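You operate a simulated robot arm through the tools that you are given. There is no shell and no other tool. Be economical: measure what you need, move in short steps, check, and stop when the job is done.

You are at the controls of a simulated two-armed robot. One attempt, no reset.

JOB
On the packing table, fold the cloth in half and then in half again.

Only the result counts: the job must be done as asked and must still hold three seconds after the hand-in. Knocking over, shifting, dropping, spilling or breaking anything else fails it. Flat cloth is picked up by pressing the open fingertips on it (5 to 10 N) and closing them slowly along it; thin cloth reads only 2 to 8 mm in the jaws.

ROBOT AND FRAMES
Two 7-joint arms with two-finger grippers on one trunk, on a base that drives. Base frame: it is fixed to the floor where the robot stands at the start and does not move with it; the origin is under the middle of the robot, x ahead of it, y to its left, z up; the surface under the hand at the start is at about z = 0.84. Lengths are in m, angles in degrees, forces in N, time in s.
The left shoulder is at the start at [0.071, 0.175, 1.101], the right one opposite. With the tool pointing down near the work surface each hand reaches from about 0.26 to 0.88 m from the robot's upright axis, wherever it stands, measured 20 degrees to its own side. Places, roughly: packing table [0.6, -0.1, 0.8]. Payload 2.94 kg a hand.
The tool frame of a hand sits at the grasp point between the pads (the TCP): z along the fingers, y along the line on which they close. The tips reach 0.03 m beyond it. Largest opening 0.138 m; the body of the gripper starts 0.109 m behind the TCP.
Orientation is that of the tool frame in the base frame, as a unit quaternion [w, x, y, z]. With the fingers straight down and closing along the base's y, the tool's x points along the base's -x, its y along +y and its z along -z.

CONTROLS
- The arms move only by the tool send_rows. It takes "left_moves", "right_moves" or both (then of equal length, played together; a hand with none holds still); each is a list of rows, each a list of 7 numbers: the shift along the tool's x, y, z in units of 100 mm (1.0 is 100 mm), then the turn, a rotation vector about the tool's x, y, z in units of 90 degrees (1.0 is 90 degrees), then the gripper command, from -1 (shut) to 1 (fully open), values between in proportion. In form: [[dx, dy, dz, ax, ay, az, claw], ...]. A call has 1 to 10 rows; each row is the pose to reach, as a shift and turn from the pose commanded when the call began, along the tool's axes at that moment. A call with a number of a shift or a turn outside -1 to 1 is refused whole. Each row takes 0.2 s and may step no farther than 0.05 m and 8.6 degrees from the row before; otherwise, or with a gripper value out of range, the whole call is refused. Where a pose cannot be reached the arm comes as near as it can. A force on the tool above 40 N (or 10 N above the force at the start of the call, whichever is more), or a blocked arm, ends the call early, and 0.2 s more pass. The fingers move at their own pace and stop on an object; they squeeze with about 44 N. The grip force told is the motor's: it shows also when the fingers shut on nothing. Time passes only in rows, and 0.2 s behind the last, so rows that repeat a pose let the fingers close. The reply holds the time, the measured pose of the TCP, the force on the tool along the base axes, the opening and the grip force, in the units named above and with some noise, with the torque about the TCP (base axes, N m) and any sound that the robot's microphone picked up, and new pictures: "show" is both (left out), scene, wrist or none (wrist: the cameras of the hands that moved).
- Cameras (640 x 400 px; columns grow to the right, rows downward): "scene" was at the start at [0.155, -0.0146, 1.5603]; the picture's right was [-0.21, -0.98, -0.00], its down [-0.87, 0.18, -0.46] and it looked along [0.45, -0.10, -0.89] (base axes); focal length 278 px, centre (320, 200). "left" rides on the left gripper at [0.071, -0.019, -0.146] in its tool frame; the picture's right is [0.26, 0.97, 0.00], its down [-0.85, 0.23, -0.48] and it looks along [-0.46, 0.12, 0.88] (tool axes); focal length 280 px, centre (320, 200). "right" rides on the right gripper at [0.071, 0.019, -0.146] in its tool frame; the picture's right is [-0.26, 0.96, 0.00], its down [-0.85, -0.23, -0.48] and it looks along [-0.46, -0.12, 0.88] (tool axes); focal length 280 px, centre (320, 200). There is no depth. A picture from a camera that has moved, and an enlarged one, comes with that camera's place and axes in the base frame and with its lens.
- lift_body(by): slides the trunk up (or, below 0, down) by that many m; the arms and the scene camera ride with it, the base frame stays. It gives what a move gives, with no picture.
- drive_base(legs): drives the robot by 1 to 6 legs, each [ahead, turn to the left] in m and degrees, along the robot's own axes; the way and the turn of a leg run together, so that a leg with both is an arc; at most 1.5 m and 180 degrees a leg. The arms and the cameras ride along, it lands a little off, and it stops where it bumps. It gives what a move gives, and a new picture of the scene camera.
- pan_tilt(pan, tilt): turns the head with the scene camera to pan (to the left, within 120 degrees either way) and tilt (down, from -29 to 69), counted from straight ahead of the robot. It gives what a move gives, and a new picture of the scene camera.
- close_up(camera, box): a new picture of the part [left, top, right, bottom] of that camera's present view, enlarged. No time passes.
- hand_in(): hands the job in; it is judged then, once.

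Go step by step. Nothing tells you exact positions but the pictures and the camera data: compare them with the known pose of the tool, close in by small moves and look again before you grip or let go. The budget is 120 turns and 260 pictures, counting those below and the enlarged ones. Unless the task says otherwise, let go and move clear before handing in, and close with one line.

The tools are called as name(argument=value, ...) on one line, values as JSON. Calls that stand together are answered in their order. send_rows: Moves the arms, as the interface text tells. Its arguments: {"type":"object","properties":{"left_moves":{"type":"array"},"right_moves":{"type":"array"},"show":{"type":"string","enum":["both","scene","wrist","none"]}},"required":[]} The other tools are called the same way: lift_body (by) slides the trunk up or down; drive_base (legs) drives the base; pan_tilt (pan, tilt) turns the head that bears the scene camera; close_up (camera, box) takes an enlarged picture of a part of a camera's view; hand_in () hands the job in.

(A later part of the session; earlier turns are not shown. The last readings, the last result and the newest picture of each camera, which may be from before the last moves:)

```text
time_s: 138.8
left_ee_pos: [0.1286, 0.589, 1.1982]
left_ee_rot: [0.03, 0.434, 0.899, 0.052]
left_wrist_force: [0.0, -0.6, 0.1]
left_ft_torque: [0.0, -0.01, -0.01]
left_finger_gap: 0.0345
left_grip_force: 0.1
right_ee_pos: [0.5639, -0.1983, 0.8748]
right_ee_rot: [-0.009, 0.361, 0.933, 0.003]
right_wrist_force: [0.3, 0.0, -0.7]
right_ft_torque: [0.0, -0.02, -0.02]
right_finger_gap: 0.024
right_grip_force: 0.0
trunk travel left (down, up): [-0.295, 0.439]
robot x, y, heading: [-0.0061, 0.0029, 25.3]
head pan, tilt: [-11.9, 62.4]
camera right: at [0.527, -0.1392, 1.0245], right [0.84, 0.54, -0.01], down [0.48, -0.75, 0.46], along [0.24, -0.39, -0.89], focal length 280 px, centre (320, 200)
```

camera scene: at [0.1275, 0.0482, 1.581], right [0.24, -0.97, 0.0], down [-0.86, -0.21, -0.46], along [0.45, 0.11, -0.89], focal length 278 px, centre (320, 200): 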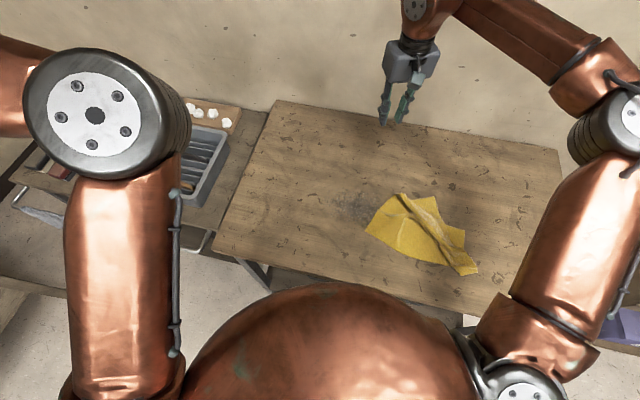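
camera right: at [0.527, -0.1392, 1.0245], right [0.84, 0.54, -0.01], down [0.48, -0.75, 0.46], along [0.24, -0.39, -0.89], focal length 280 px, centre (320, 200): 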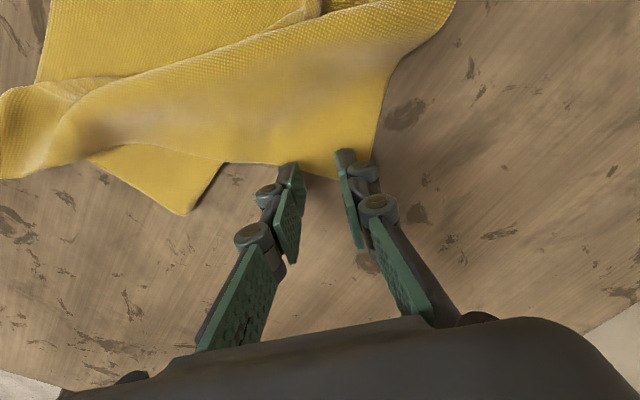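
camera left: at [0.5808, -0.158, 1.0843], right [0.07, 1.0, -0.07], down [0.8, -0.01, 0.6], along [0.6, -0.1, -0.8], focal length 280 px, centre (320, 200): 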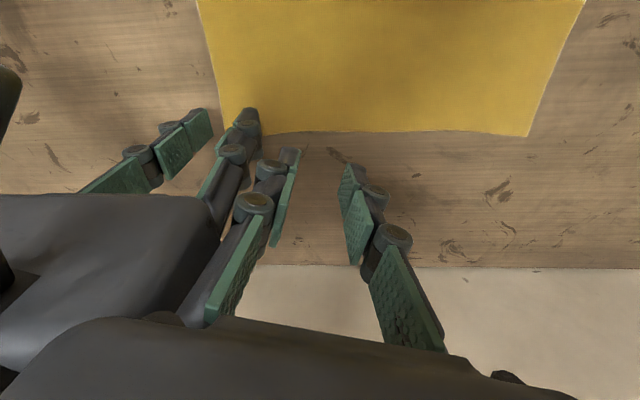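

The left fingertip overhangs; I pull inward 10 mm and press down.

send_rows(right_moves=[[0.06, 0, -0.02, 0, 0, 0, -0.65], [0.11, 0, -0.02, 0, 0, 0, -0.65], [0.11, 0, 0.02, 0, 0, 0, -0.65], [0.11, 0, 0.04, 0, 0, 0, -0.65], [0.11, 0, 0.05, 0, 0, 0, -0.65]], show="wrist")

```text
time_s: 140.0
left_ee_pos: [0.1285, 0.5885, 1.1977]
left_ee_rot: [0.03, 0.434, 0.899, 0.054]
left_wrist_force: [0.1, -0.2, -0.2]
left_ft_torque: [0.02, 0.01, -0.01]
left_finger_gap: 0.0343
left_grip_force: 0.1
right_ee_pos: [0.5565, -0.1905, 0.8713]
right_ee_rot: [-0.009, 0.361, 0.933, 0.002]
right_wrist_force: [0.5, -0.1, -0.1]
right_ft_torque: [0.0, -0.05, 0.02]
right_finger_gap: 0.0242
right_grip_force: 0.0
trunk travel left (down, up): [-0.295, 0.439]
robot x, y, heading: [-0.005, -0.0007, 25.6]
head pan, tilt: [-11.9, 62.4]
camera right: at [0.5185, -0.1319, 1.0205], right [0.84, 0.54, 0.0], down [0.48, -0.75, 0.46], along [0.24, -0.39, -0.89], focal length 280 px, centre (320, 200)
```

right: 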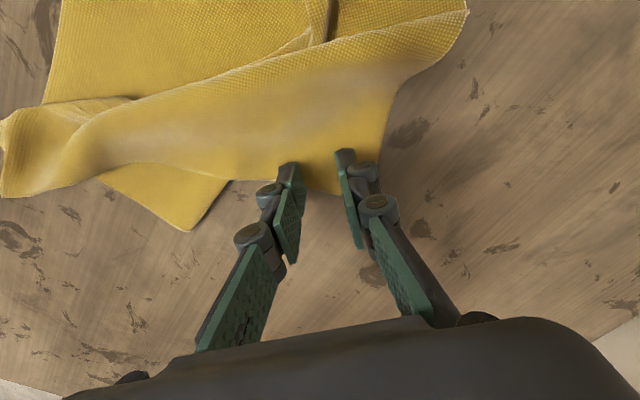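

Good placement. I press 2–3 mm more and close slowly.

send_rows(right_moves=[[0, 0, 0.01, 0, 0, 0, -0.65], [0, 0, 0.02, 0, 0, 0, -0.65], [0, 0, 0.03, 0, 0, 0, -0.65], [0, 0, 0.03, 0, 0, 0, -0.71], [0, 0, 0.03, 0, 0, 0, -0.77], [0, 0, 0.03, 0, 0, 0, -0.83], [0, 0, 0.03, 0, 0, 0, -0.89], [0, 0, 0.03, 0, 0, 0, -0.95], [0, 0, 0.03, 0, 0, 0, -1], [0, 0, 0.03, 0, 0, 0, -1]], show="wrist")

```text
time_s: 142.2
left_ee_pos: [0.1274, 0.589, 1.1979]
left_ee_rot: [0.031, 0.435, 0.898, 0.053]
left_wrist_force: [0.6, 0.1, 1.1]
left_ft_torque: [-0.03, -0.04, 0.0]
left_finger_gap: 0.0344
left_grip_force: 0.0
right_ee_pos: [0.556, -0.1899, 0.8687]
right_ee_rot: [-0.008, 0.359, 0.933, 0.004]
right_wrist_force: [0.5, 1.5, 9.5]
right_ft_torque: [0.05, 0.0, -0.02]
right_finger_gap: 0.0021
right_grip_force: 30.8
trunk travel left (down, up): [-0.295, 0.439]
robot x, y, heading: [-0.0049, -0.0027, 25.2]
head pan, tilt: [-11.9, 62.4]
camera right: at [0.518, -0.1311, 1.0177], right [0.84, 0.54, 0.0], down [0.48, -0.75, 0.46], along [0.25, -0.39, -0.89], focal length 280 px, centre (320, 200)
```

right: 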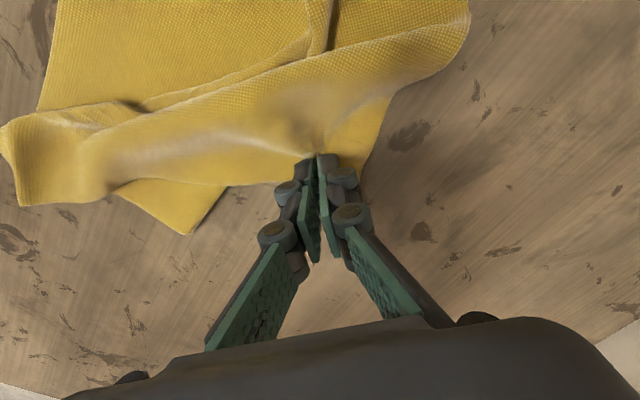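

Gripped (2.1 mm of cloth). I lift and carry it over toward the near-left corner.

send_rows(right_moves=[[0, 0, -0.08, 0, 0, 0, -1], [0.01, 0, -0.2, 0, 0, 0, -1], [0.04, 0.01, -0.32, 0, 0, 0, -1], [0.1, 0.02, -0.44, 0, 0, 0, -1], [0.18, 0.04, -0.56, 0, 0, 0, -1], [0.28, 0.06, -0.67, 0, 0, 0, -1], [0.4, 0.09, -0.77, 0, 0, 0, -1], [0.54, 0.12, -0.85, 0, 0, 0, -1], [0.68, 0.15, -0.9, 0, 0, 0, -1], [0.82, 0.18, -0.92, 0, 0, 0, -1]], show="both")

```text
time_s: 144.4
left_ee_pos: [0.1286, 0.5872, 1.198]
left_ee_rot: [0.029, 0.434, 0.899, 0.052]
left_wrist_force: [-0.7, 0.0, -0.1]
left_ft_torque: [-0.03, 0.01, -0.01]
left_finger_gap: 0.0345
left_grip_force: 0.0
right_ee_pos: [0.5081, -0.1235, 0.9606]
right_ee_rot: [-0.01, 0.359, 0.933, 0.003]
right_wrist_force: [-2.4, 0.7, 3.5]
right_ft_torque: [0.13, -0.1, 0.0]
right_finger_gap: 0.0
right_grip_force: 24.5
trunk travel left (down, up): [-0.295, 0.439]
robot x, y, heading: [-0.0046, -0.0009, 25.7]
head pan, tilt: [-11.9, 62.4]
camera scene: at [0.1269, 0.0483, 1.581], right [0.24, -0.97, 0.0], down [-0.86, -0.21, -0.46], along [0.45, 0.11, -0.89], focal length 278 px, centre (320, 200)
camera right: at [0.4712, -0.0634, 1.1107], right [0.84, 0.54, -0.01], down [0.48, -0.75, 0.46], along [0.24, -0.39, -0.89], focal length 280 px, centre (320, 200)
```

scene: 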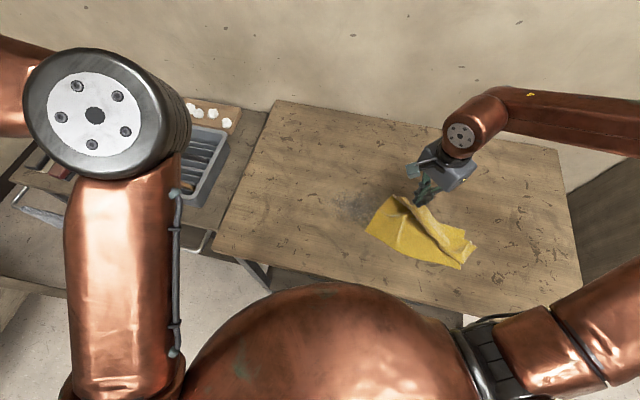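
right: 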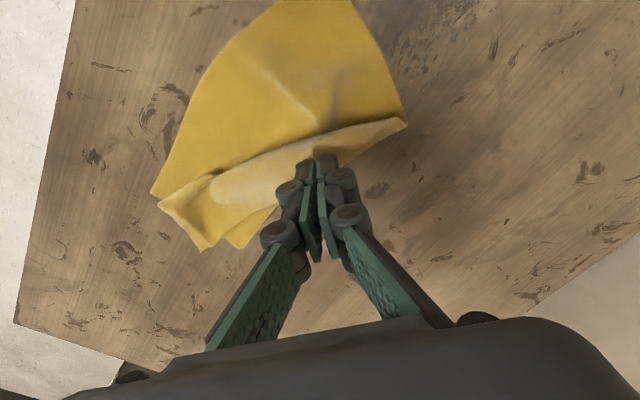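

I check whether the corner is still held.

close_up(camera="scene", box=[350, 150, 500, 280])

close_up(camera="right", box=[140, 60, 440, 260])

```text
3.08 times, centred on (425, 215) of scene
camera zoom: at [0.1269, 0.0483, 1.581], right [0.24, -0.97, 0.0], down [-0.86, -0.21, -0.46], along [0.45, 0.11, -0.89], focal length 857 px, centre (-3, 154)
```

zoom: 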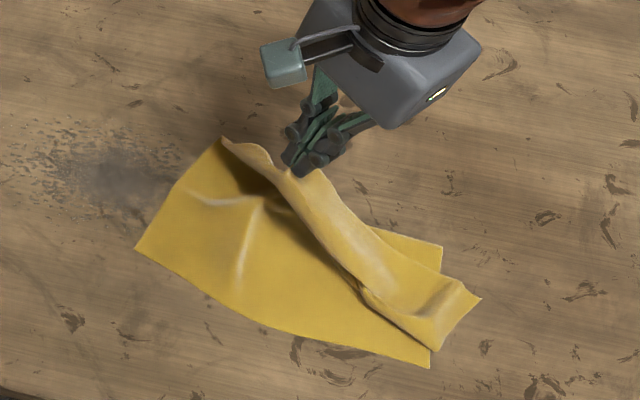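

```text
2.00 times, centred on (290, 160) of right
camera zoom: at [0.4712, -0.0634, 1.1107], right [0.84, 0.54, -0.01], down [0.48, -0.75, 0.46], along [0.24, -0.39, -0.89], focal length 561 px, centre (380, 280)
```

zoom: 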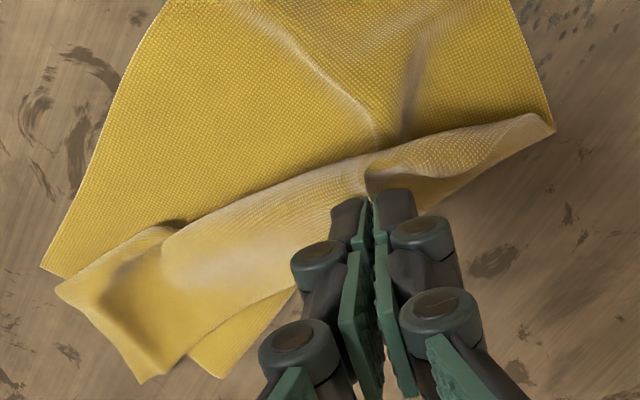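

It's still held at the tips. I continue over and down toward the near-left corner.

send_rows(right_moves=[[0.13, 0.03, 0, 0, -0.02, 0, -1], [0.26, 0.06, 0, 0, -0.05, 0, -1], [0.39, 0.1, 0, 0, -0.08, 0, -1], [0.52, 0.13, 0.02, 0, -0.1, 0, -1], [0.65, 0.16, 0.05, 0, -0.12, 0, -1], [0.78, 0.2, 0.1, 0, -0.14, 0, -1], [0.9, 0.23, 0.16, 0, -0.16, 0, -1], [1, 0.26, 0.24, 0, -0.18, 0, -1]], show="both")

```text
time_s: 146.2
left_ee_pos: [0.1287, 0.5876, 1.1982]
left_ee_rot: [0.03, 0.434, 0.899, 0.053]
left_wrist_force: [0.1, -1.1, -0.1]
left_ft_torque: [0.02, 0.02, 0.02]
left_finger_gap: 0.0345
left_grip_force: 0.1
right_ee_pos: [0.4517, -0.0382, 0.9397]
right_ee_rot: [0.124, 0.357, 0.925, -0.048]
right_wrist_force: [0.2, 0.7, 1.5]
right_ft_torque: [0.04, -0.03, 0.03]
right_finger_gap: 0.0001
right_grip_force: 25.1
trunk travel left (down, up): [-0.295, 0.439]
robot x, y, heading: [0.0002, 0.0004, 25.4]
head pan, tilt: [-11.9, 62.4]
camera scene: at [0.1279, 0.0481, 1.5809], right [0.24, -0.97, 0.0], down [-0.86, -0.21, -0.46], along [0.45, 0.11, -0.89], focal length 278 px, centre (320, 200)
camera right: at [0.3863, 0.0478, 1.0635], right [0.84, 0.54, 0.07], down [0.36, -0.64, 0.68], along [0.41, -0.54, -0.73], focal length 280 px, centre (320, 200)
```

scene: 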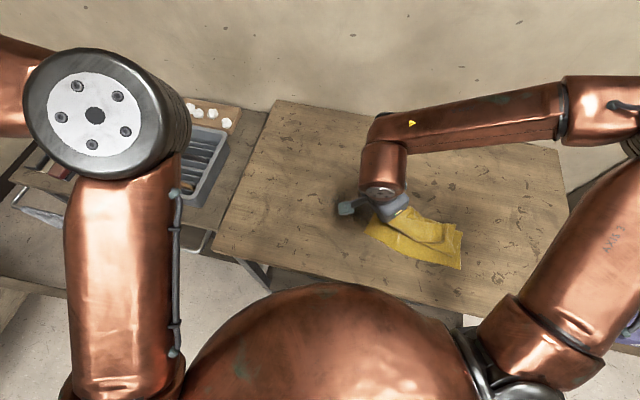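
right: 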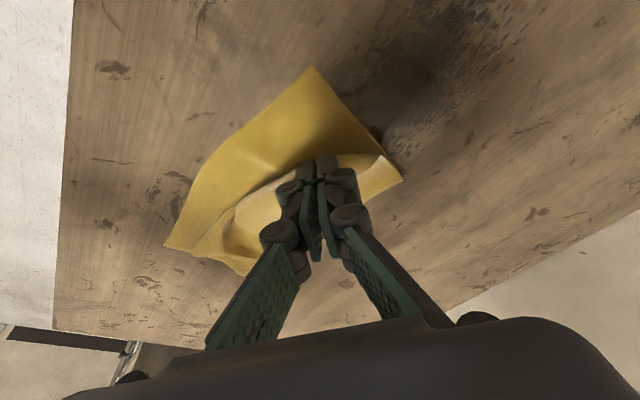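

The right-hand corner was pulled into line as well. I lower the left corner onto the near-left corner at (0.432, −0.006).

send_rows(right_moves=[[0.08, 0.02, 0.08, 0, 0, 0, -1], [0.16, 0.04, 0.18, 0, 0, 0, -1], [0.24, 0.07, 0.28, 0, 0, 0, -1], [0.32, 0.09, 0.38, 0, 0, 0, -1], [0.4, 0.11, 0.46, 0, 0, 0, -1], [0.4, 0.11, 0.5, 0, 0, 0, -1], [0.4, 0.11, 0.5, 0, 0, 0, -1]], show="wrist")

```text
time_s: 147.8
left_ee_pos: [0.1275, 0.5875, 1.1985]
left_ee_rot: [0.031, 0.434, 0.899, 0.053]
left_wrist_force: [-0.9, 1.5, 0.4]
left_ft_torque: [0.04, 0.01, 0.02]
left_finger_gap: 0.0345
left_grip_force: 0.1
right_ee_pos: [0.4443, -0.0233, 0.9064]
right_ee_rot: [0.123, 0.357, 0.925, -0.047]
right_wrist_force: [0.7, 0.2, -2.3]
right_ft_torque: [-0.04, 0.02, 0.0]
right_finger_gap: 0.0059
right_grip_force: 34.5
right hand out of reach, approached as far as the arm can: row 4, 5, 6, 7
trunk travel left (down, up): [-0.295, 0.439]
robot x, y, heading: [-0.0033, 0.0002, 25.6]
head pan, tilt: [-11.9, 62.4]
camera right: at [0.3785, 0.0601, 1.0312], right [0.84, 0.55, 0.07], down [0.36, -0.64, 0.68], along [0.41, -0.54, -0.73], focal length 280 px, centre (320, 200)
```

right: 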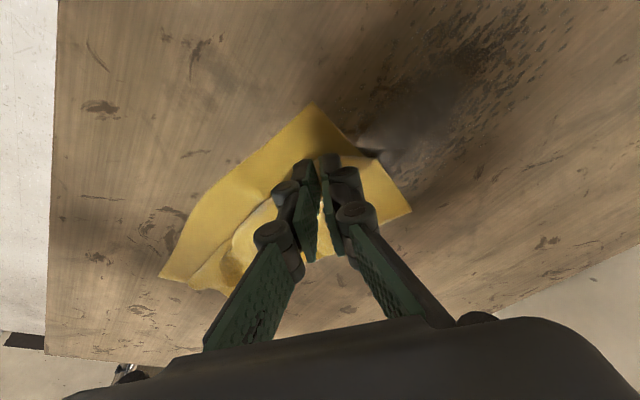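

Reach-limited by the tilt again; I straighten while lowering.

send_rows(right_moves=[[0.02, 0, 0.05, 0, 0.04, 0, -1], [0.04, 0, 0.1, 0, 0.08, 0, -1], [0.06, 0, 0.15, 0, 0.12, 0, -1], [0.08, 0, 0.2, 0, 0.15, 0, -1], [0.08, 0, 0.25, 0, 0.18, 0, -1], [0.08, 0, 0.29, 0, 0.18, 0, -1], [0.08, 0, 0.31, 0, 0.18, 0, -1]], show="wrist")

```text
time_s: 149.4
left_ee_pos: [0.1273, 0.5885, 1.198]
left_ee_rot: [0.03, 0.434, 0.899, 0.053]
left_wrist_force: [0.6, -0.6, 0.1]
left_ft_torque: [0.0, -0.03, 0.03]
left_finger_gap: 0.0346
left_grip_force: 0.1
right_ee_pos: [0.4456, -0.0236, 0.8791]
right_ee_rot: [-0.009, 0.36, 0.933, 0.004]
right_wrist_force: [0.4, 1.5, -1.2]
right_ft_torque: [-0.12, 0.08, -0.03]
right_finger_gap: 0.0069
right_grip_force: 36.9
trunk travel left (down, up): [-0.295, 0.439]
robot x, y, heading: [-0.0053, 0.001, 25.5]
head pan, tilt: [-11.9, 62.4]
camera right: at [0.4072, 0.0353, 1.0273], right [0.84, 0.54, 0.0], down [0.48, -0.75, 0.46], along [0.25, -0.39, -0.89], focal length 280 px, centre (320, 200)
```

right: 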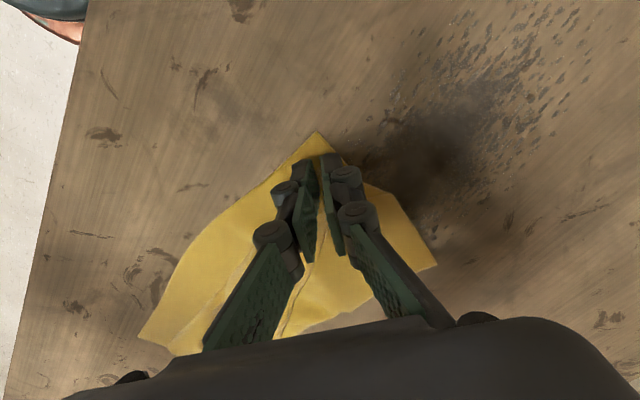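

In place. I open the fingers, rise straight up and look.

send_rows(right_moves=[[0, 0, 0, 0, 0, 0, -0.85], [0, 0, 0, 0, 0, 0, -0.7], [0, 0, 0, 0, 0, 0, -0.55], [0, 0, 0, 0, 0, 0, -0.5], [0, 0, -0.1, 0, 0, 0, -0.5], [0, 0, -0.25, 0, 0, 0, -0.5], [0, 0, -0.45, 0, 0, 0, -0.5], [0, 0, -0.65, 0, 0, 0, -0.5], [0, 0, -0.85, 0, 0, 0, -0.5], [0, 0, -1, 0, 0, 0, -0.5]], show="both")

close_up(camera="scene", box=[340, 170, 490, 290])

```text
time_s: 151.6
left_ee_pos: [0.1284, 0.5888, 1.1978]
left_ee_rot: [0.03, 0.435, 0.899, 0.053]
left_wrist_force: [-0.2, -0.6, -0.1]
left_ft_torque: [-0.01, 0.02, 0.02]
left_finger_gap: 0.0347
left_grip_force: 0.0
right_ee_pos: [0.4457, -0.0252, 0.9777]
right_ee_rot: [-0.009, 0.36, 0.933, 0.003]
right_wrist_force: [0.2, 0.7, 0.0]
right_ft_torque: [0.0, -0.03, 0.02]
right_finger_gap: 0.0345
right_grip_force: 0.1
trunk travel left (down, up): [-0.295, 0.439]
robot x, y, heading: [-0.0068, -0.0011, 25.4]
head pan, tilt: [-11.9, 62.4]
camera scene: at [0.1267, 0.0478, 1.5811], right [0.24, -0.97, 0.0], down [-0.86, -0.21, -0.46], along [0.45, 0.11, -0.89], focal length 278 px, centre (320, 200)
camera right: at [0.4076, 0.0336, 1.1262], right [0.84, 0.54, -0.01], down [0.48, -0.75, 0.46], along [0.24, -0.39, -0.89], focal length 280 px, centre (320, 200)
```

scene: 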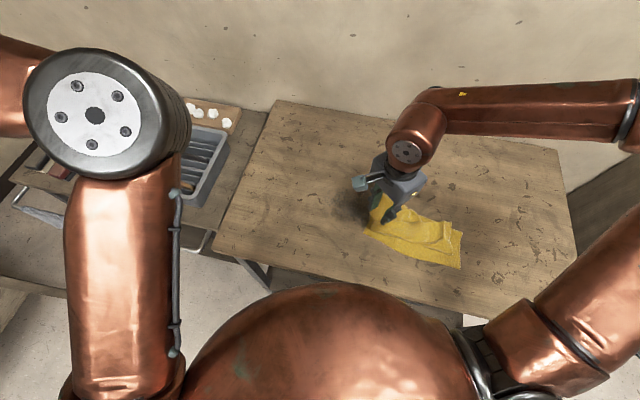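
right: 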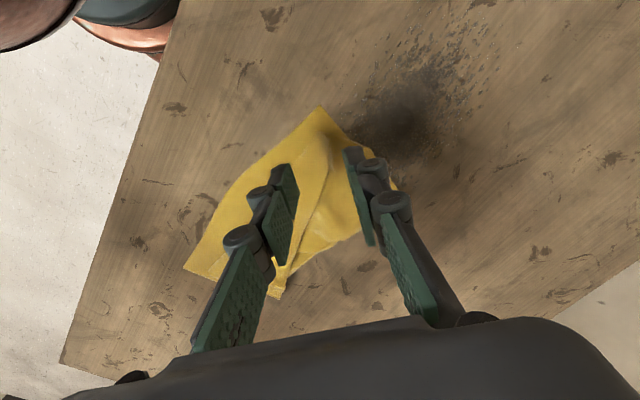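

```text
3.33 times, centred on (415, 230) of scene
camera zoom: at [0.1267, 0.0478, 1.5811], right [0.24, -0.97, 0.0], down [-0.86, -0.21, -0.46], along [0.45, 0.11, -0.89], focal length 928 px, centre (3, 100)
```

zoom: 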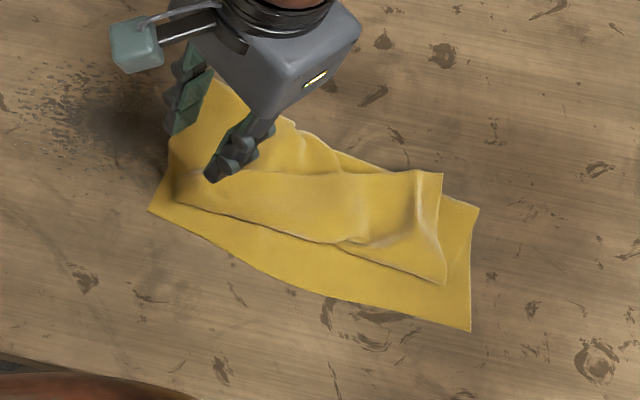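

The first fold is nearly in place, with the top layer slightly short of the near edge. I move the hand clear for a full look.

send_rows(right_moves=[[-0.1, 0.1, -0.1, 0, 0, 0, -0.5], [-0.2, 0.25, -0.2, 0, 0, 0, -0.5], [-0.3, 0.4, -0.2, 0, 0, 0, -0.5], [-0.4, 0.55, -0.2, 0, 0, 0, -0.5], [-0.5, 0.7, -0.2, 0, 0, 0, -0.5], [-0.5, 0.85, -0.2, 0, 0, 0, -0.5], [-0.5, 1, -0.2, 0, 0, 0, -0.5]], show="none")

close_up(camera="scene", box=[340, 170, 490, 290])

```text
time_s: 153.2
left_ee_pos: [0.1283, 0.5892, 1.1976]
left_ee_rot: [0.03, 0.434, 0.899, 0.052]
left_wrist_force: [0.2, 0.1, -0.6]
left_ft_torque: [-0.02, 0.03, 0.05]
left_finger_gap: 0.0347
left_grip_force: 0.0
right_ee_pos: [0.5519, 0.0163, 0.996]
right_ee_rot: [-0.008, 0.36, 0.933, 0.004]
right_wrist_force: [-0.2, 0.2, -0.7]
right_ft_torque: [-0.02, 0.0, 0.01]
right_finger_gap: 0.0346
right_grip_force: 0.1
trunk travel left (down, up): [-0.295, 0.439]
robot x, y, heading: [-0.0073, 0.0042, 25.5]
head pan, tilt: [-11.9, 62.4]
```

```text
3.33 times, centred on (415, 230) of scene
camera zoom: at [0.1278, 0.048, 1.5809], right [0.24, -0.97, 0.0], down [-0.86, -0.21, -0.46], along [0.45, 0.11, -0.89], focal length 928 px, centre (3, 100)
```

zoom: 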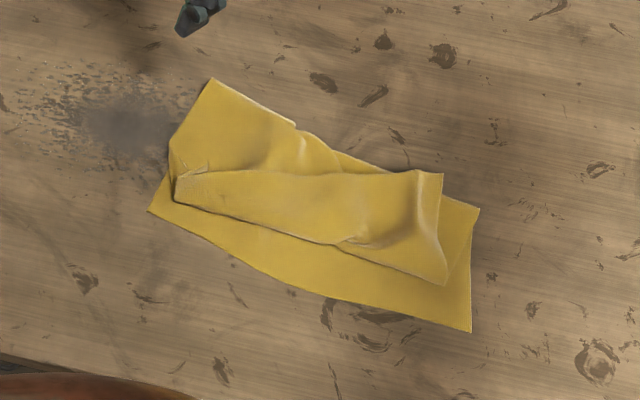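

The first fold looks good: a strip about 0.27 m long with its crease on the far side. For the second fold I will pick the right end of the strip, both layers, and carry it onto the left end, so I move there while yawing the gripper to close along x.

send_rows(right_moves=[[-0.06, -0.14, 0, 0, 0, 0.035, -0.33], [-0.11, -0.28, 0, 0, 0, 0.07, -0.33], [-0.17, -0.42, 0, 0, 0, 0.1, -0.33], [-0.22, -0.56, 0, 0, 0, 0.135, -0.33], [-0.28, -0.7, 0, 0, 0, 0.17, -0.33], [-0.33, -0.83, 0, 0, 0, 0.19, -0.33]], show="none")

send_rows(right_moves=[[-0.1, -0.12, 0, 0, 0, 0.035, -0.33], [-0.19, -0.23, 0, 0, 0, 0.07, -0.33], [-0.29, -0.35, 0, 0, 0, 0.1, -0.33], [-0.38, -0.47, 0, 0, 0, 0.135, -0.33], [-0.48, -0.58, 0, 0, 0, 0.17, -0.33], [-0.57, -0.7, 0, 0, 0, 0.2, -0.33]], show="none")

send_rows(right_moves=[[-0.12, -0.09, 0.05, 0, 0, 0.035, -0.33], [-0.25, -0.17, 0.1, 0, 0, 0.07, -0.33], [-0.37, -0.26, 0.15, 0, 0, 0.1, -0.33], [-0.49, -0.35, 0.2, 0, 0, 0.135, -0.33], [-0.62, -0.43, 0.25, 0, 0, 0.17, -0.33], [-0.74, -0.52, 0.3, 0, 0, 0.2, -0.33]], show="both")

```text
time_s: 154.6
left_ee_pos: [0.1285, 0.5871, 1.1989]
left_ee_rot: [0.029, 0.434, 0.899, 0.054]
left_wrist_force: [0.3, -0.4, -1.0]
left_ft_torque: [0.03, 0.0, -0.05]
left_finger_gap: 0.0344
left_grip_force: 0.0
right_ee_pos: [0.519, -0.0683, 0.9961]
right_ee_rot: [-0.009, 0.494, 0.869, 0.003]
right_wrist_force: [-0.4, 0.2, -0.3]
right_ft_torque: [-0.01, 0.03, -0.02]
right_finger_gap: 0.0461
right_grip_force: 0.1
trunk travel left (down, up): [-0.295, 0.439]
robot x, y, heading: [-0.0071, 0.0005, 25.5]
head pan, tilt: [-11.9, 62.4]
```

```text
time_s: 156.0
left_ee_pos: [0.1286, 0.5879, 1.1994]
left_ee_rot: [0.031, 0.434, 0.899, 0.054]
left_wrist_force: [-0.4, -0.3, 0.2]
left_ft_torque: [0.05, 0.0, 0.01]
left_finger_gap: 0.0344
left_grip_force: 0.0
right_ee_pos: [0.4884, -0.1529, 0.9943]
right_ee_rot: [-0.009, 0.624, 0.781, 0.0]
right_wrist_force: [0.1, -0.4, 0.3]
right_ft_torque: [0.02, 0.03, 0.0]
right_finger_gap: 0.0461
right_grip_force: 0.1
trunk travel left (down, up): [-0.295, 0.439]
robot x, y, heading: [-0.006, -0.0, 25.6]
head pan, tilt: [-11.9, 62.4]
```

```text
time_s: 157.4
left_ee_pos: [0.1302, 0.5879, 1.1994]
left_ee_rot: [0.03, 0.434, 0.899, 0.054]
left_wrist_force: [0.1, -0.1, -1.1]
left_ft_torque: [0.02, 0.0, -0.02]
left_finger_gap: 0.0347
left_grip_force: 0.1
right_ee_pos: [0.4535, -0.2357, 0.9635]
right_ee_rot: [-0.009, 0.739, 0.673, -0.001]
right_wrist_force: [-1.5, 0.3, 0.1]
right_ft_torque: [0.02, 0.0, 0.02]
right_finger_gap: 0.0459
right_grip_force: 0.0
trunk travel left (down, up): [-0.295, 0.439]
robot x, y, heading: [-0.0051, 0.0008, 25.6]
head pan, tilt: [-11.9, 62.4]
camera scene: at [0.1271, 0.047, 1.5811], right [0.24, -0.97, 0.0], down [-0.86, -0.21, -0.46], along [0.45, 0.11, -0.89], focal length 278 px, centre (320, 200)
camera right: at [0.4808, -0.1698, 1.1128], right [0.94, -0.35, -0.02], down [-0.3, -0.83, 0.47], along [-0.18, -0.43, -0.88], focal length 280 px, centre (320, 200)
```

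scene: 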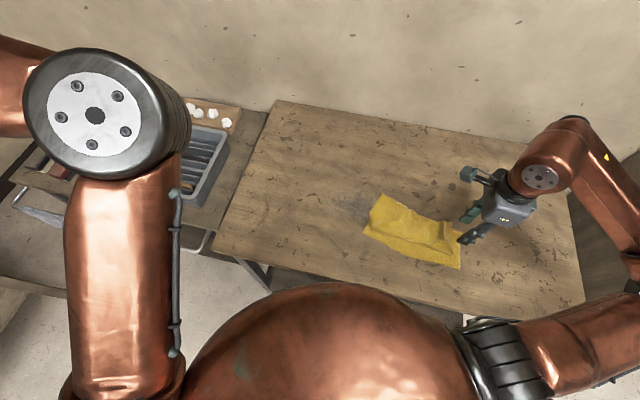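
right: 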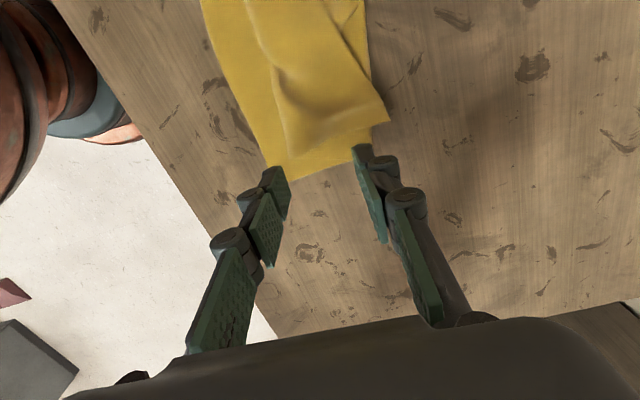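

Alignment is good. I shift 7 mm, descend, and press onto both layers.

send_rows(right_moves=[[0, 0.04, 0.2, 0, 0, 0, -0.33], [0, 0.07, 0.4, 0, 0, 0, -0.33], [0, 0.07, 0.6, 0, 0, 0, -0.33], [0, 0.07, 0.75, 0, 0, 0, -0.33], [0, 0.07, 0.85, 0, 0, 0, -0.33], [0, 0.07, 0.89, 0, 0, 0, -0.33], [0, 0.07, 0.91, 0, 0, 0, -0.33], [0, 0.07, 0.925, 0, 0, 0, -0.33], [0, 0.07, 0.935, 0, 0, 0, -0.33], [0, 0.07, 0.945, 0, 0, 0, -0.33]], show="wrist")

```text
time_s: 159.6
left_ee_pos: [0.127, 0.5885, 1.1986]
left_ee_rot: [0.031, 0.435, 0.898, 0.052]
left_wrist_force: [0.4, -0.5, 0.2]
left_ft_torque: [0.02, -0.02, 0.03]
left_finger_gap: 0.0342
left_grip_force: 0.1
right_ee_pos: [0.4587, -0.2363, 0.872]
right_ee_rot: [-0.008, 0.739, 0.673, 0.001]
right_wrist_force: [2.5, -1.2, 22.1]
right_ft_torque: [-0.02, -0.31, -0.01]
right_finger_gap: 0.0478
right_grip_force: 0.3
trunk travel left (down, up): [-0.295, 0.439]
robot x, y, heading: [-0.0045, -0.0019, 25.7]
head pan, tilt: [-11.9, 62.4]
camera right: at [0.4857, -0.1697, 1.0202], right [0.94, -0.35, -0.01], down [-0.3, -0.83, 0.47], along [-0.17, -0.43, -0.88], focal length 280 px, centre (320, 200)
```

right: 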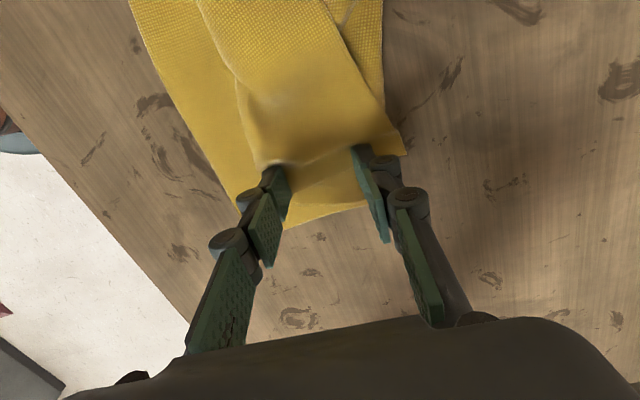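

The tips only just catch the top flap. I lift slightly, move 8 mm further in, press again and close.

send_rows(right_moves=[[0, 0, -0.06, 0, 0, 0, -0.33], [0.08, 0, -0.06, 0, 0, 0, -0.33], [0.08, 0, -0.02, 0, 0, 0, -0.33], [0.08, 0, -0.005, 0, 0, 0, -0.33], [0.08, 0, -0.005, 0, 0, 0, -0.45], [0.08, 0, -0.005, 0, 0, 0, -0.55], [0.08, 0, -0.005, 0, 0, 0, -0.65], [0.08, 0, -0.005, 0, 0, 0, -0.75], [0.08, 0, -0.005, 0, 0, 0, -0.85], [0.08, 0, -0.005, 0, 0, 0, -0.95]], show="none")

send_rows(right_moves=[[0, 0, 0, 0, 0, 0, -1], [0, 0, 0, 0, 0, 0, -1], [0, 0, -0.05, 0, 0, 0, -1], [0, 0, -0.15, 0, 0, 0, -1], [0, 0, -0.25, 0, 0, 0, -1]], show="both")

```text
time_s: 161.8
left_ee_pos: [0.1274, 0.5882, 1.1968]
left_ee_rot: [0.03, 0.434, 0.899, 0.053]
left_wrist_force: [-0.1, 0.4, 0.2]
left_ft_torque: [-0.02, -0.02, 0.0]
left_finger_gap: 0.0347
left_grip_force: 0.1
right_ee_pos: [0.4593, -0.227, 0.8723]
right_ee_rot: [-0.01, 0.739, 0.674, -0.001]
right_wrist_force: [0.3, -0.1, 8.1]
right_ft_torque: [-0.05, 0.05, -0.01]
right_finger_gap: 0.0049
right_grip_force: 24.3
trunk travel left (down, up): [-0.295, 0.439]
robot x, y, heading: [-0.0049, -0.0011, 25.4]
head pan, tilt: [-11.9, 62.4]
```

```text
time_s: 163.0
left_ee_pos: [0.1294, 0.5882, 1.1988]
left_ee_rot: [0.03, 0.434, 0.899, 0.053]
left_wrist_force: [0.1, 1.2, 0.2]
left_ft_torque: [0.0, -0.02, 0.0]
left_finger_gap: 0.0343
left_grip_force: 0.1
right_ee_pos: [0.4601, -0.2273, 0.8957]
right_ee_rot: [-0.009, 0.739, 0.673, -0.001]
right_wrist_force: [-0.8, -0.6, 1.7]
right_ft_torque: [0.0, -0.03, 0.01]
right_finger_gap: 0.0019
right_grip_force: 27.2
trunk travel left (down, up): [-0.295, 0.439]
robot x, y, heading: [-0.0084, 0.0007, 25.6]
head pan, tilt: [-11.9, 62.4]
camera scene: at [0.127, 0.0477, 1.5811], right [0.24, -0.97, 0.0], down [-0.86, -0.21, -0.46], along [0.45, 0.11, -0.89], focal length 278 px, centre (320, 200)
camera right: at [0.4877, -0.1624, 1.044], right [0.94, -0.35, -0.02], down [-0.3, -0.83, 0.47], along [-0.18, -0.43, -0.88], focal length 280 px, centre (320, 200)
```

scene: 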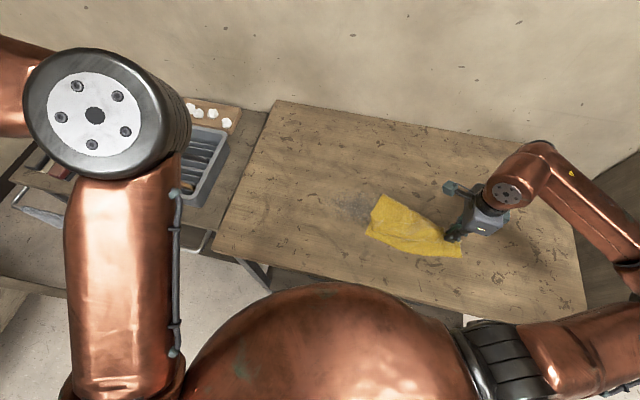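
right: 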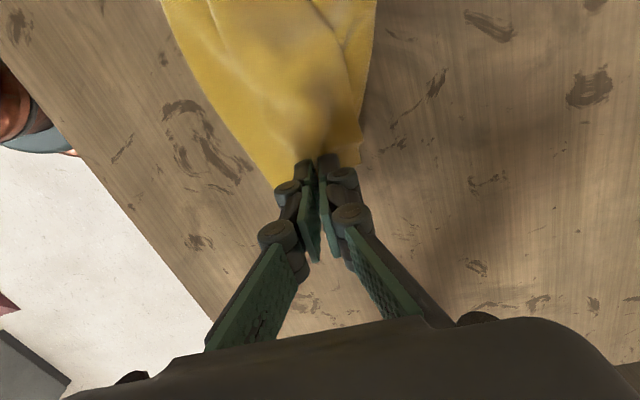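

Lifted 2 cm. I check whether both layers came up.

close_up(camera="scene", box=[350, 180, 480, 280])

close_up(camera="right", box=[160, 40, 460, 230])

```text
4.00 times, centred on (415, 230) of scene
camera zoom: at [0.127, 0.0477, 1.5811], right [0.24, -0.97, 0.0], down [-0.86, -0.21, -0.46], along [0.45, 0.11, -0.89], focal length 1114 px, centre (-60, 80)
```

zoom: 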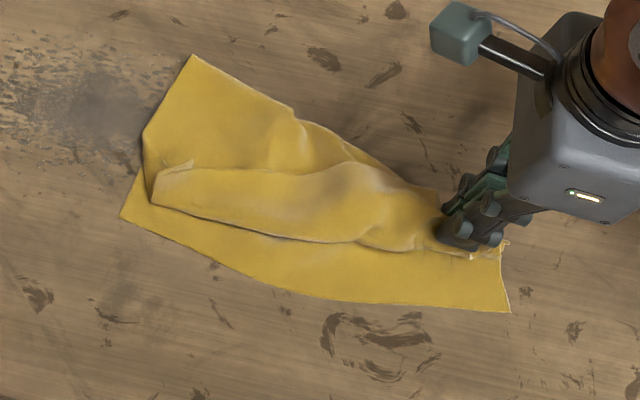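

```text
2.11 times, centred on (310, 135) of right
camera zoom: at [0.4877, -0.1624, 1.044], right [0.94, -0.35, -0.02], down [-0.3, -0.83, 0.47], along [-0.18, -0.43, -0.88], focal length 590 px, centre (341, 337)
```

zoom: 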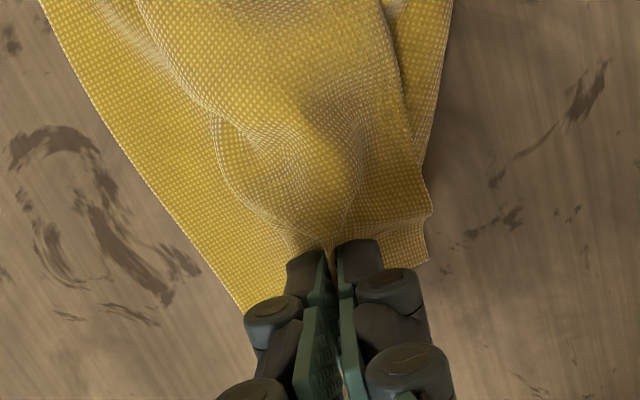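

Only the top layer seems gripped. I use that to pull its short edge toward the near edge, tidying the first fold, then release.

send_rows(right_moves=[[-0.05, -0.08, 0, 0, 0, 0, -1], [-0.1, -0.16, 0, 0, 0, 0, -1], [-0.15, -0.24, 0, 0, 0, 0, -1], [-0.18, -0.32, 0, 0, 0, 0, -1], [-0.18, -0.34, 0.1, 0, 0, 0, -1], [-0.18, -0.34, 0.18, 0, 0, 0, -1], [-0.18, -0.34, 0.18, 0, 0, 0, -0.8], [-0.18, -0.34, 0.18, 0, 0, 0, -0.5], [-0.18, -0.34, 0.18, 0, 0, 0, -0.3], [-0.18, -0.34, 0.18, 0, 0, 0, -0.3]], show="none")

send_rows(right_moves=[[0, 0, -0.15, 0, 0, 0, -0.3], [0, 0, -0.35, 0, 0, 0, -0.3], [0, 0, -0.55, 0, 0, 0, -0.3], [0, 0, -0.75, 0, 0, 0, -0.3], [-0.2, 0, -0.8, 0, 0, 0, -0.3], [-0.4, 0, -0.8, 0, 0, 0, -0.3], [-0.6, 0, -0.8, 0, 0, 0, -0.3]], show="wrist")

close_up(camera="scene", box=[350, 180, 480, 280])

```text
time_s: 165.2
left_ee_pos: [0.1284, 0.5875, 1.1981]
left_ee_rot: [0.03, 0.435, 0.899, 0.053]
left_wrist_force: [-1.0, -0.3, 0.7]
left_ft_torque: [0.0, 0.01, -0.03]
left_finger_gap: 0.0345
left_grip_force: 0.0
right_ee_pos: [0.424, -0.2414, 0.8773]
right_ee_rot: [-0.01, 0.739, 0.673, -0.001]
right_wrist_force: [-0.1, 0.2, -0.6]
right_ft_torque: [-0.01, 0.02, 0.01]
right_finger_gap: 0.0484
right_grip_force: 0.0
trunk travel left (down, up): [-0.295, 0.439]
robot x, y, heading: [-0.0082, 0.0002, 25.4]
head pan, tilt: [-11.9, 62.4]
```

```text
time_s: 166.8
left_ee_pos: [0.1295, 0.588, 1.1984]
left_ee_rot: [0.029, 0.435, 0.898, 0.053]
left_wrist_force: [0.2, -0.7, -0.4]
left_ft_torque: [0.04, -0.01, 0.03]
left_finger_gap: 0.0345
left_grip_force: 0.1
right_ee_pos: [0.4194, -0.3046, 0.9566]
right_ee_rot: [-0.009, 0.739, 0.674, -0.001]
right_wrist_force: [-0.6, 0.0, 0.2]
right_ft_torque: [0.03, -0.01, -0.01]
right_finger_gap: 0.0484
right_grip_force: 0.0
trunk travel left (down, up): [-0.295, 0.439]
robot x, y, heading: [-0.0033, -0.0029, 25.4]
head pan, tilt: [-11.9, 62.4]
camera right: at [0.4477, -0.2388, 1.1049], right [0.94, -0.35, -0.02], down [-0.3, -0.83, 0.47], along [-0.18, -0.43, -0.88], focal length 280 px, centre (320, 200)
```

right: 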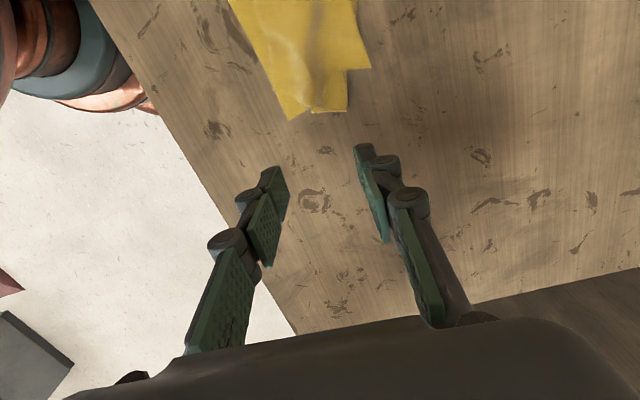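

```text
4.00 times, centred on (415, 230) of scene
camera zoom: at [0.1267, 0.0467, 1.5812], right [0.24, -0.97, 0.0], down [-0.86, -0.21, -0.46], along [0.45, 0.11, -0.89], focal length 1114 px, centre (-60, 80)
```

zoom: 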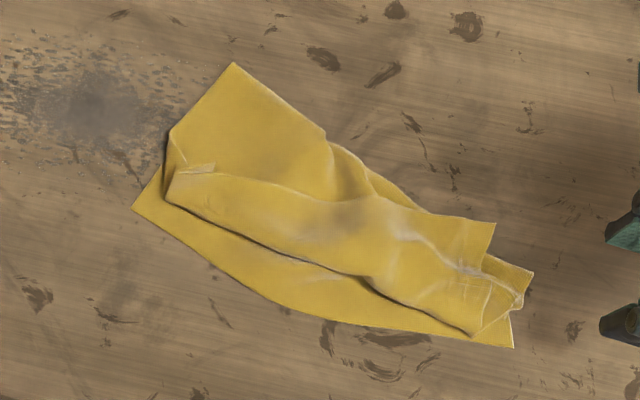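

The first fold is now tidy, with both right-hand corners stacked. To take both layers at the right end, I'll close along the strip with the outer finger just outside the end edge, so I rotate and position for that.

send_rows(right_moves=[[0.05, 0.01, 0, 0, 0, -0.09, -0.13], [0.1, 0.03, 0, 0, 0, -0.18, -0.13], [0.15, 0.04, 0, 0, 0, -0.27, -0.13], [0.2, 0.06, 0, 0, 0, -0.36, -0.13], [0.25, 0.07, 0, 0, 0, -0.45, -0.13], [0.3, 0.08, 0, 0, 0, -0.54, -0.13], [0.35, 0.1, 0, 0, 0, -0.63, -0.13], [0.4, 0.11, 0, 0, 0, -0.72, -0.13], [0.44, 0.12, 0, 0, 0, -0.81, -0.13], [0.44, 0.12, 0, 0, 0, -0.89, -0.13]], show="wrist")

```text
time_s: 169.0
left_ee_pos: [0.1286, 0.5877, 1.1994]
left_ee_rot: [0.029, 0.434, 0.899, 0.053]
left_wrist_force: [0.0, 0.0, -0.4]
left_ft_torque: [0.02, -0.01, -0.03]
left_finger_gap: 0.0345
left_grip_force: 0.1
right_ee_pos: [0.4365, -0.2616, 0.9574]
right_ee_rot: [-0.008, 0.131, 0.991, 0.006]
right_wrist_force: [0.5, 1.6, 0.0]
right_ft_torque: [0.03, 0.03, 0.02]
right_finger_gap: 0.0602
right_grip_force: 0.1
trunk travel left (down, up): [-0.295, 0.439]
robot x, y, heading: [-0.0042, -0.0011, 25.6]
head pan, tilt: [-11.9, 62.4]
camera right: at [0.3749, -0.2265, 1.1069], right [0.5, 0.86, 0.0], down [0.77, -0.45, 0.46], along [0.4, -0.23, -0.89], focal length 280 px, centre (320, 200)
```

right: 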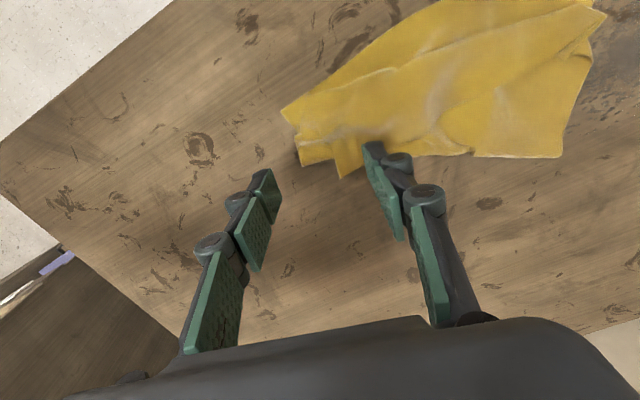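

The end edge is square to the fingers. I shift 6 mm outward, descend to contact and close slowly.

send_rows(right_moves=[[0, -0.06, 0.2, 0, 0, 0, -0.13], [0, -0.06, 0.4, 0, 0, 0, -0.13], [0, -0.06, 0.6, 0, 0, 0, -0.13], [0, -0.06, 0.75, 0, 0, 0, -0.13], [0, -0.06, 0.82, 0, 0, 0, -0.13], [0, -0.06, 0.85, 0, 0, 0, -0.13], [0, -0.06, 0.865, 0, 0, 0, -0.13], [0, -0.06, 0.875, 0, 0, 0, -0.13]], show="wrist")

```text
time_s: 170.8
left_ee_pos: [0.1271, 0.5889, 1.1979]
left_ee_rot: [0.031, 0.434, 0.899, 0.054]
left_wrist_force: [-0.3, 0.3, -1.1]
left_ft_torque: [0.03, 0.01, -0.01]
left_finger_gap: 0.0345
left_grip_force: 0.0
right_ee_pos: [0.4315, -0.2661, 0.8704]
right_ee_rot: [-0.007, 0.133, 0.991, 0.006]
right_wrist_force: [-0.3, -0.2, 6.2]
right_ft_torque: [0.25, -0.07, -0.01]
right_finger_gap: 0.061
right_grip_force: 0.9
trunk travel left (down, up): [-0.295, 0.439]
robot x, y, heading: [-0.0055, -0.001, 25.6]
head pan, tilt: [-11.9, 62.4]
camera right: at [0.3714, -0.2307, 1.0198], right [0.51, 0.86, 0.01], down [0.76, -0.45, 0.46], along [0.4, -0.23, -0.89], focal length 280 px, centre (320, 200)
```

right: 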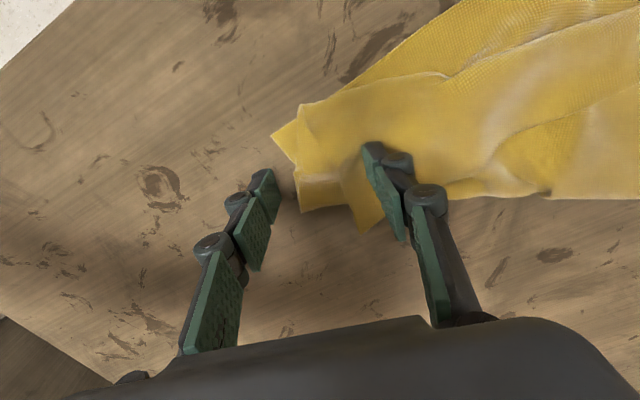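

Outer finger is outside the end, inner finger on the cloth, 6 N. I close slowly.

send_rows(right_moves=[[0, 0, 0.01, 0, 0, 0, -0.22], [0, 0, 0.01, 0, 0, 0, -0.31], [0, 0, 0.01, 0, 0, 0, -0.4], [0, 0, 0.01, 0, 0, 0, -0.49], [0, 0, 0.01, 0, 0, 0, -0.58], [0, 0, 0.01, 0, 0, 0, -0.67], [0, 0, 0.01, 0, 0, 0, -0.76], [0, 0, 0.01, 0, 0, 0, -0.85], [0, 0, 0.01, 0, 0, 0, -0.94], [0, 0, 0.01, 0, 0, 0, -1]], show="none")

send_rows(right_moves=[[0, 0, 0, 0, 0, 0, -1], [0, 0, -0.05, 0, 0, 0, -1], [0, 0, -0.15, 0, 0, 0, -1], [0, 0.02, -0.27, 0, 0, 0, -1], [0, 0.05, -0.4, 0, 0, 0, -1]], show="both")

close_up(camera="right", box=[200, 40, 500, 230])

```text
time_s: 173.0
left_ee_pos: [0.1276, 0.5887, 1.1975]
left_ee_rot: [0.031, 0.435, 0.898, 0.053]
left_wrist_force: [-0.3, 0.4, 0.0]
left_ft_torque: [0.01, -0.01, 0.02]
left_finger_gap: 0.0344
left_grip_force: 0.0
right_ee_pos: [0.4319, -0.2654, 0.8705]
right_ee_rot: [-0.008, 0.133, 0.991, 0.005]
right_wrist_force: [-0.1, -0.4, 18.8]
right_ft_torque: [0.08, 0.05, 0.01]
right_finger_gap: 0.004
right_grip_force: 32.6
trunk travel left (down, up): [-0.295, 0.439]
robot x, y, heading: [-0.0055, -0.0015, 25.5]
head pan, tilt: [-11.9, 62.4]
```

```text
time_s: 174.2
left_ee_pos: [0.1283, 0.5888, 1.1982]
left_ee_rot: [0.031, 0.434, 0.899, 0.053]
left_wrist_force: [0.2, -0.4, 0.1]
left_ft_torque: [-0.04, 0.0, -0.03]
left_finger_gap: 0.0347
left_grip_force: 0.1
right_ee_pos: [0.4355, -0.2613, 0.9089]
right_ee_rot: [-0.007, 0.132, 0.991, 0.005]
right_wrist_force: [-0.1, -1.0, -2.5]
right_ft_torque: [0.01, 0.02, 0.01]
right_finger_gap: 0.0067
right_grip_force: 37.1
trunk travel left (down, up): [-0.295, 0.439]
robot x, y, heading: [-0.0049, 0.0001, 25.4]
head pan, tilt: [-11.9, 62.4]
camera scene: at [0.1269, 0.0477, 1.5811], right [0.24, -0.97, 0.0], down [-0.86, -0.21, -0.46], along [0.45, 0.11, -0.89], focal length 278 px, centre (320, 200)
camera right: at [0.3732, -0.2262, 1.0579], right [0.51, 0.86, 0.0], down [0.77, -0.45, 0.46], along [0.4, -0.23, -0.89], focal length 280 px, centre (320, 200)
```

scene: 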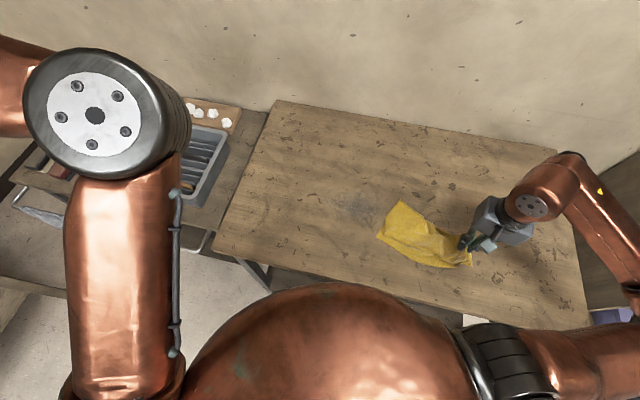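
right: 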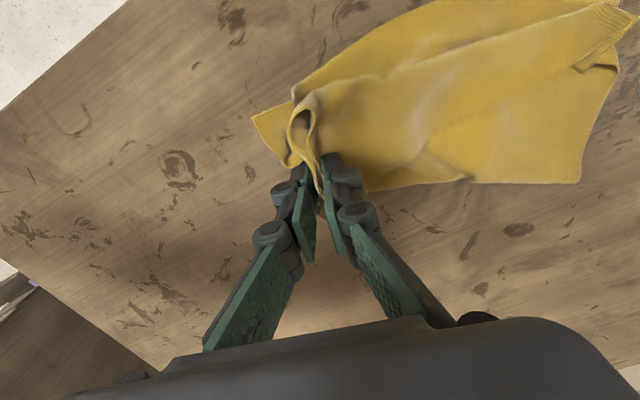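

```text
2.11 times, centred on (350, 135) of right
camera zoom: at [0.3732, -0.2262, 1.0579], right [0.51, 0.86, 0.0], down [0.77, -0.45, 0.46], along [0.4, -0.23, -0.89], focal length 590 px, centre (257, 337)
```

zoom: 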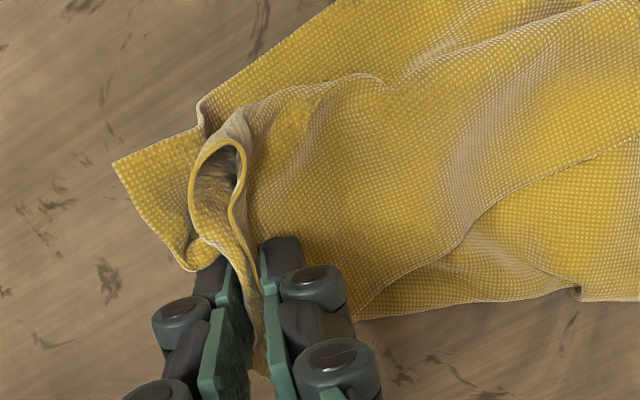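

A solid 6.7 mm grip with both layers following. I carry the end over in an arc to the left end.

send_rows(right_moves=[[0, 0.05, -0.12, 0, 0, 0, -1], [0, 0.12, -0.24, 0, 0, 0, -1], [0, 0.2, -0.34, 0, 0, 0, -1], [0, 0.3, -0.43, 0, 0, 0, -1], [0, 0.41, -0.5, 0, 0, 0, -1], [0, 0.53, -0.55, 0, 0, 0, -1], [0, 0.65, -0.58, 0, 0, 0, -1], [0, 0.77, -0.6, 0, 0, 0, -1], [0, 0.88, -0.6, 0, 0, 0, -1], [0, 1, -0.6, 0, 0, 0, -1]], show="both")

```text
time_s: 176.4
left_ee_pos: [0.1274, 0.5889, 1.1983]
left_ee_rot: [0.031, 0.434, 0.899, 0.052]
left_wrist_force: [-0.3, -0.6, 0.1]
left_ft_torque: [-0.02, -0.03, 0.01]
left_finger_gap: 0.0348
left_grip_force: 0.1
right_ee_pos: [0.4614, -0.1631, 0.9698]
right_ee_rot: [-0.008, 0.132, 0.991, 0.005]
right_wrist_force: [0.5, 0.4, -0.4]
right_ft_torque: [-0.06, 0.0, 0.0]
right_finger_gap: 0.0073
right_grip_force: 33.0
trunk travel left (down, up): [-0.295, 0.439]
robot x, y, heading: [-0.0077, -0.0002, 25.4]
head pan, tilt: [-11.9, 62.4]
camera scene: at [0.1267, 0.0484, 1.5811], right [0.24, -0.97, 0.0], down [-0.86, -0.21, -0.46], along [0.45, 0.11, -0.89], focal length 278 px, centre (320, 200)
camera right: at [0.4004, -0.13, 1.1195], right [0.51, 0.86, 0.0], down [0.76, -0.45, 0.46], along [0.4, -0.23, -0.89], focal length 280 px, centre (320, 200)
```

scene: 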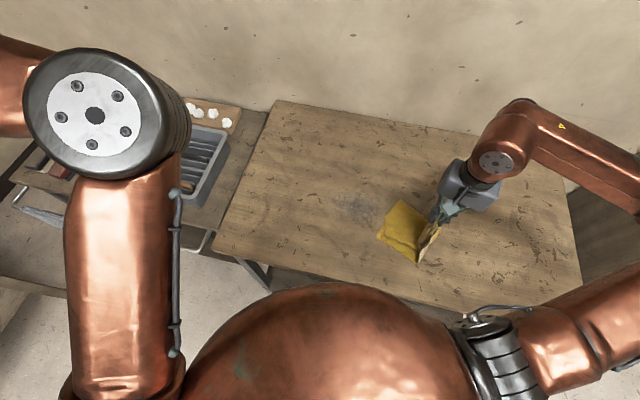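
right: 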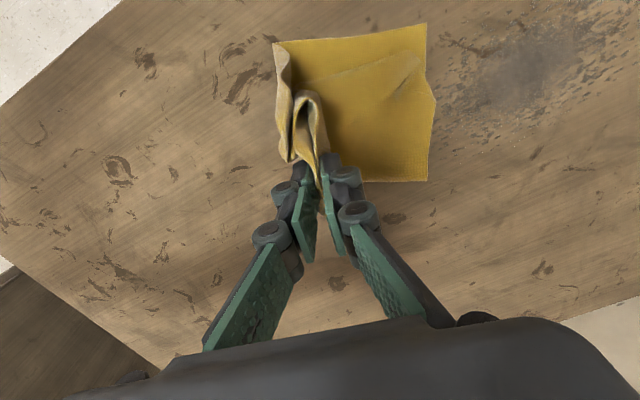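

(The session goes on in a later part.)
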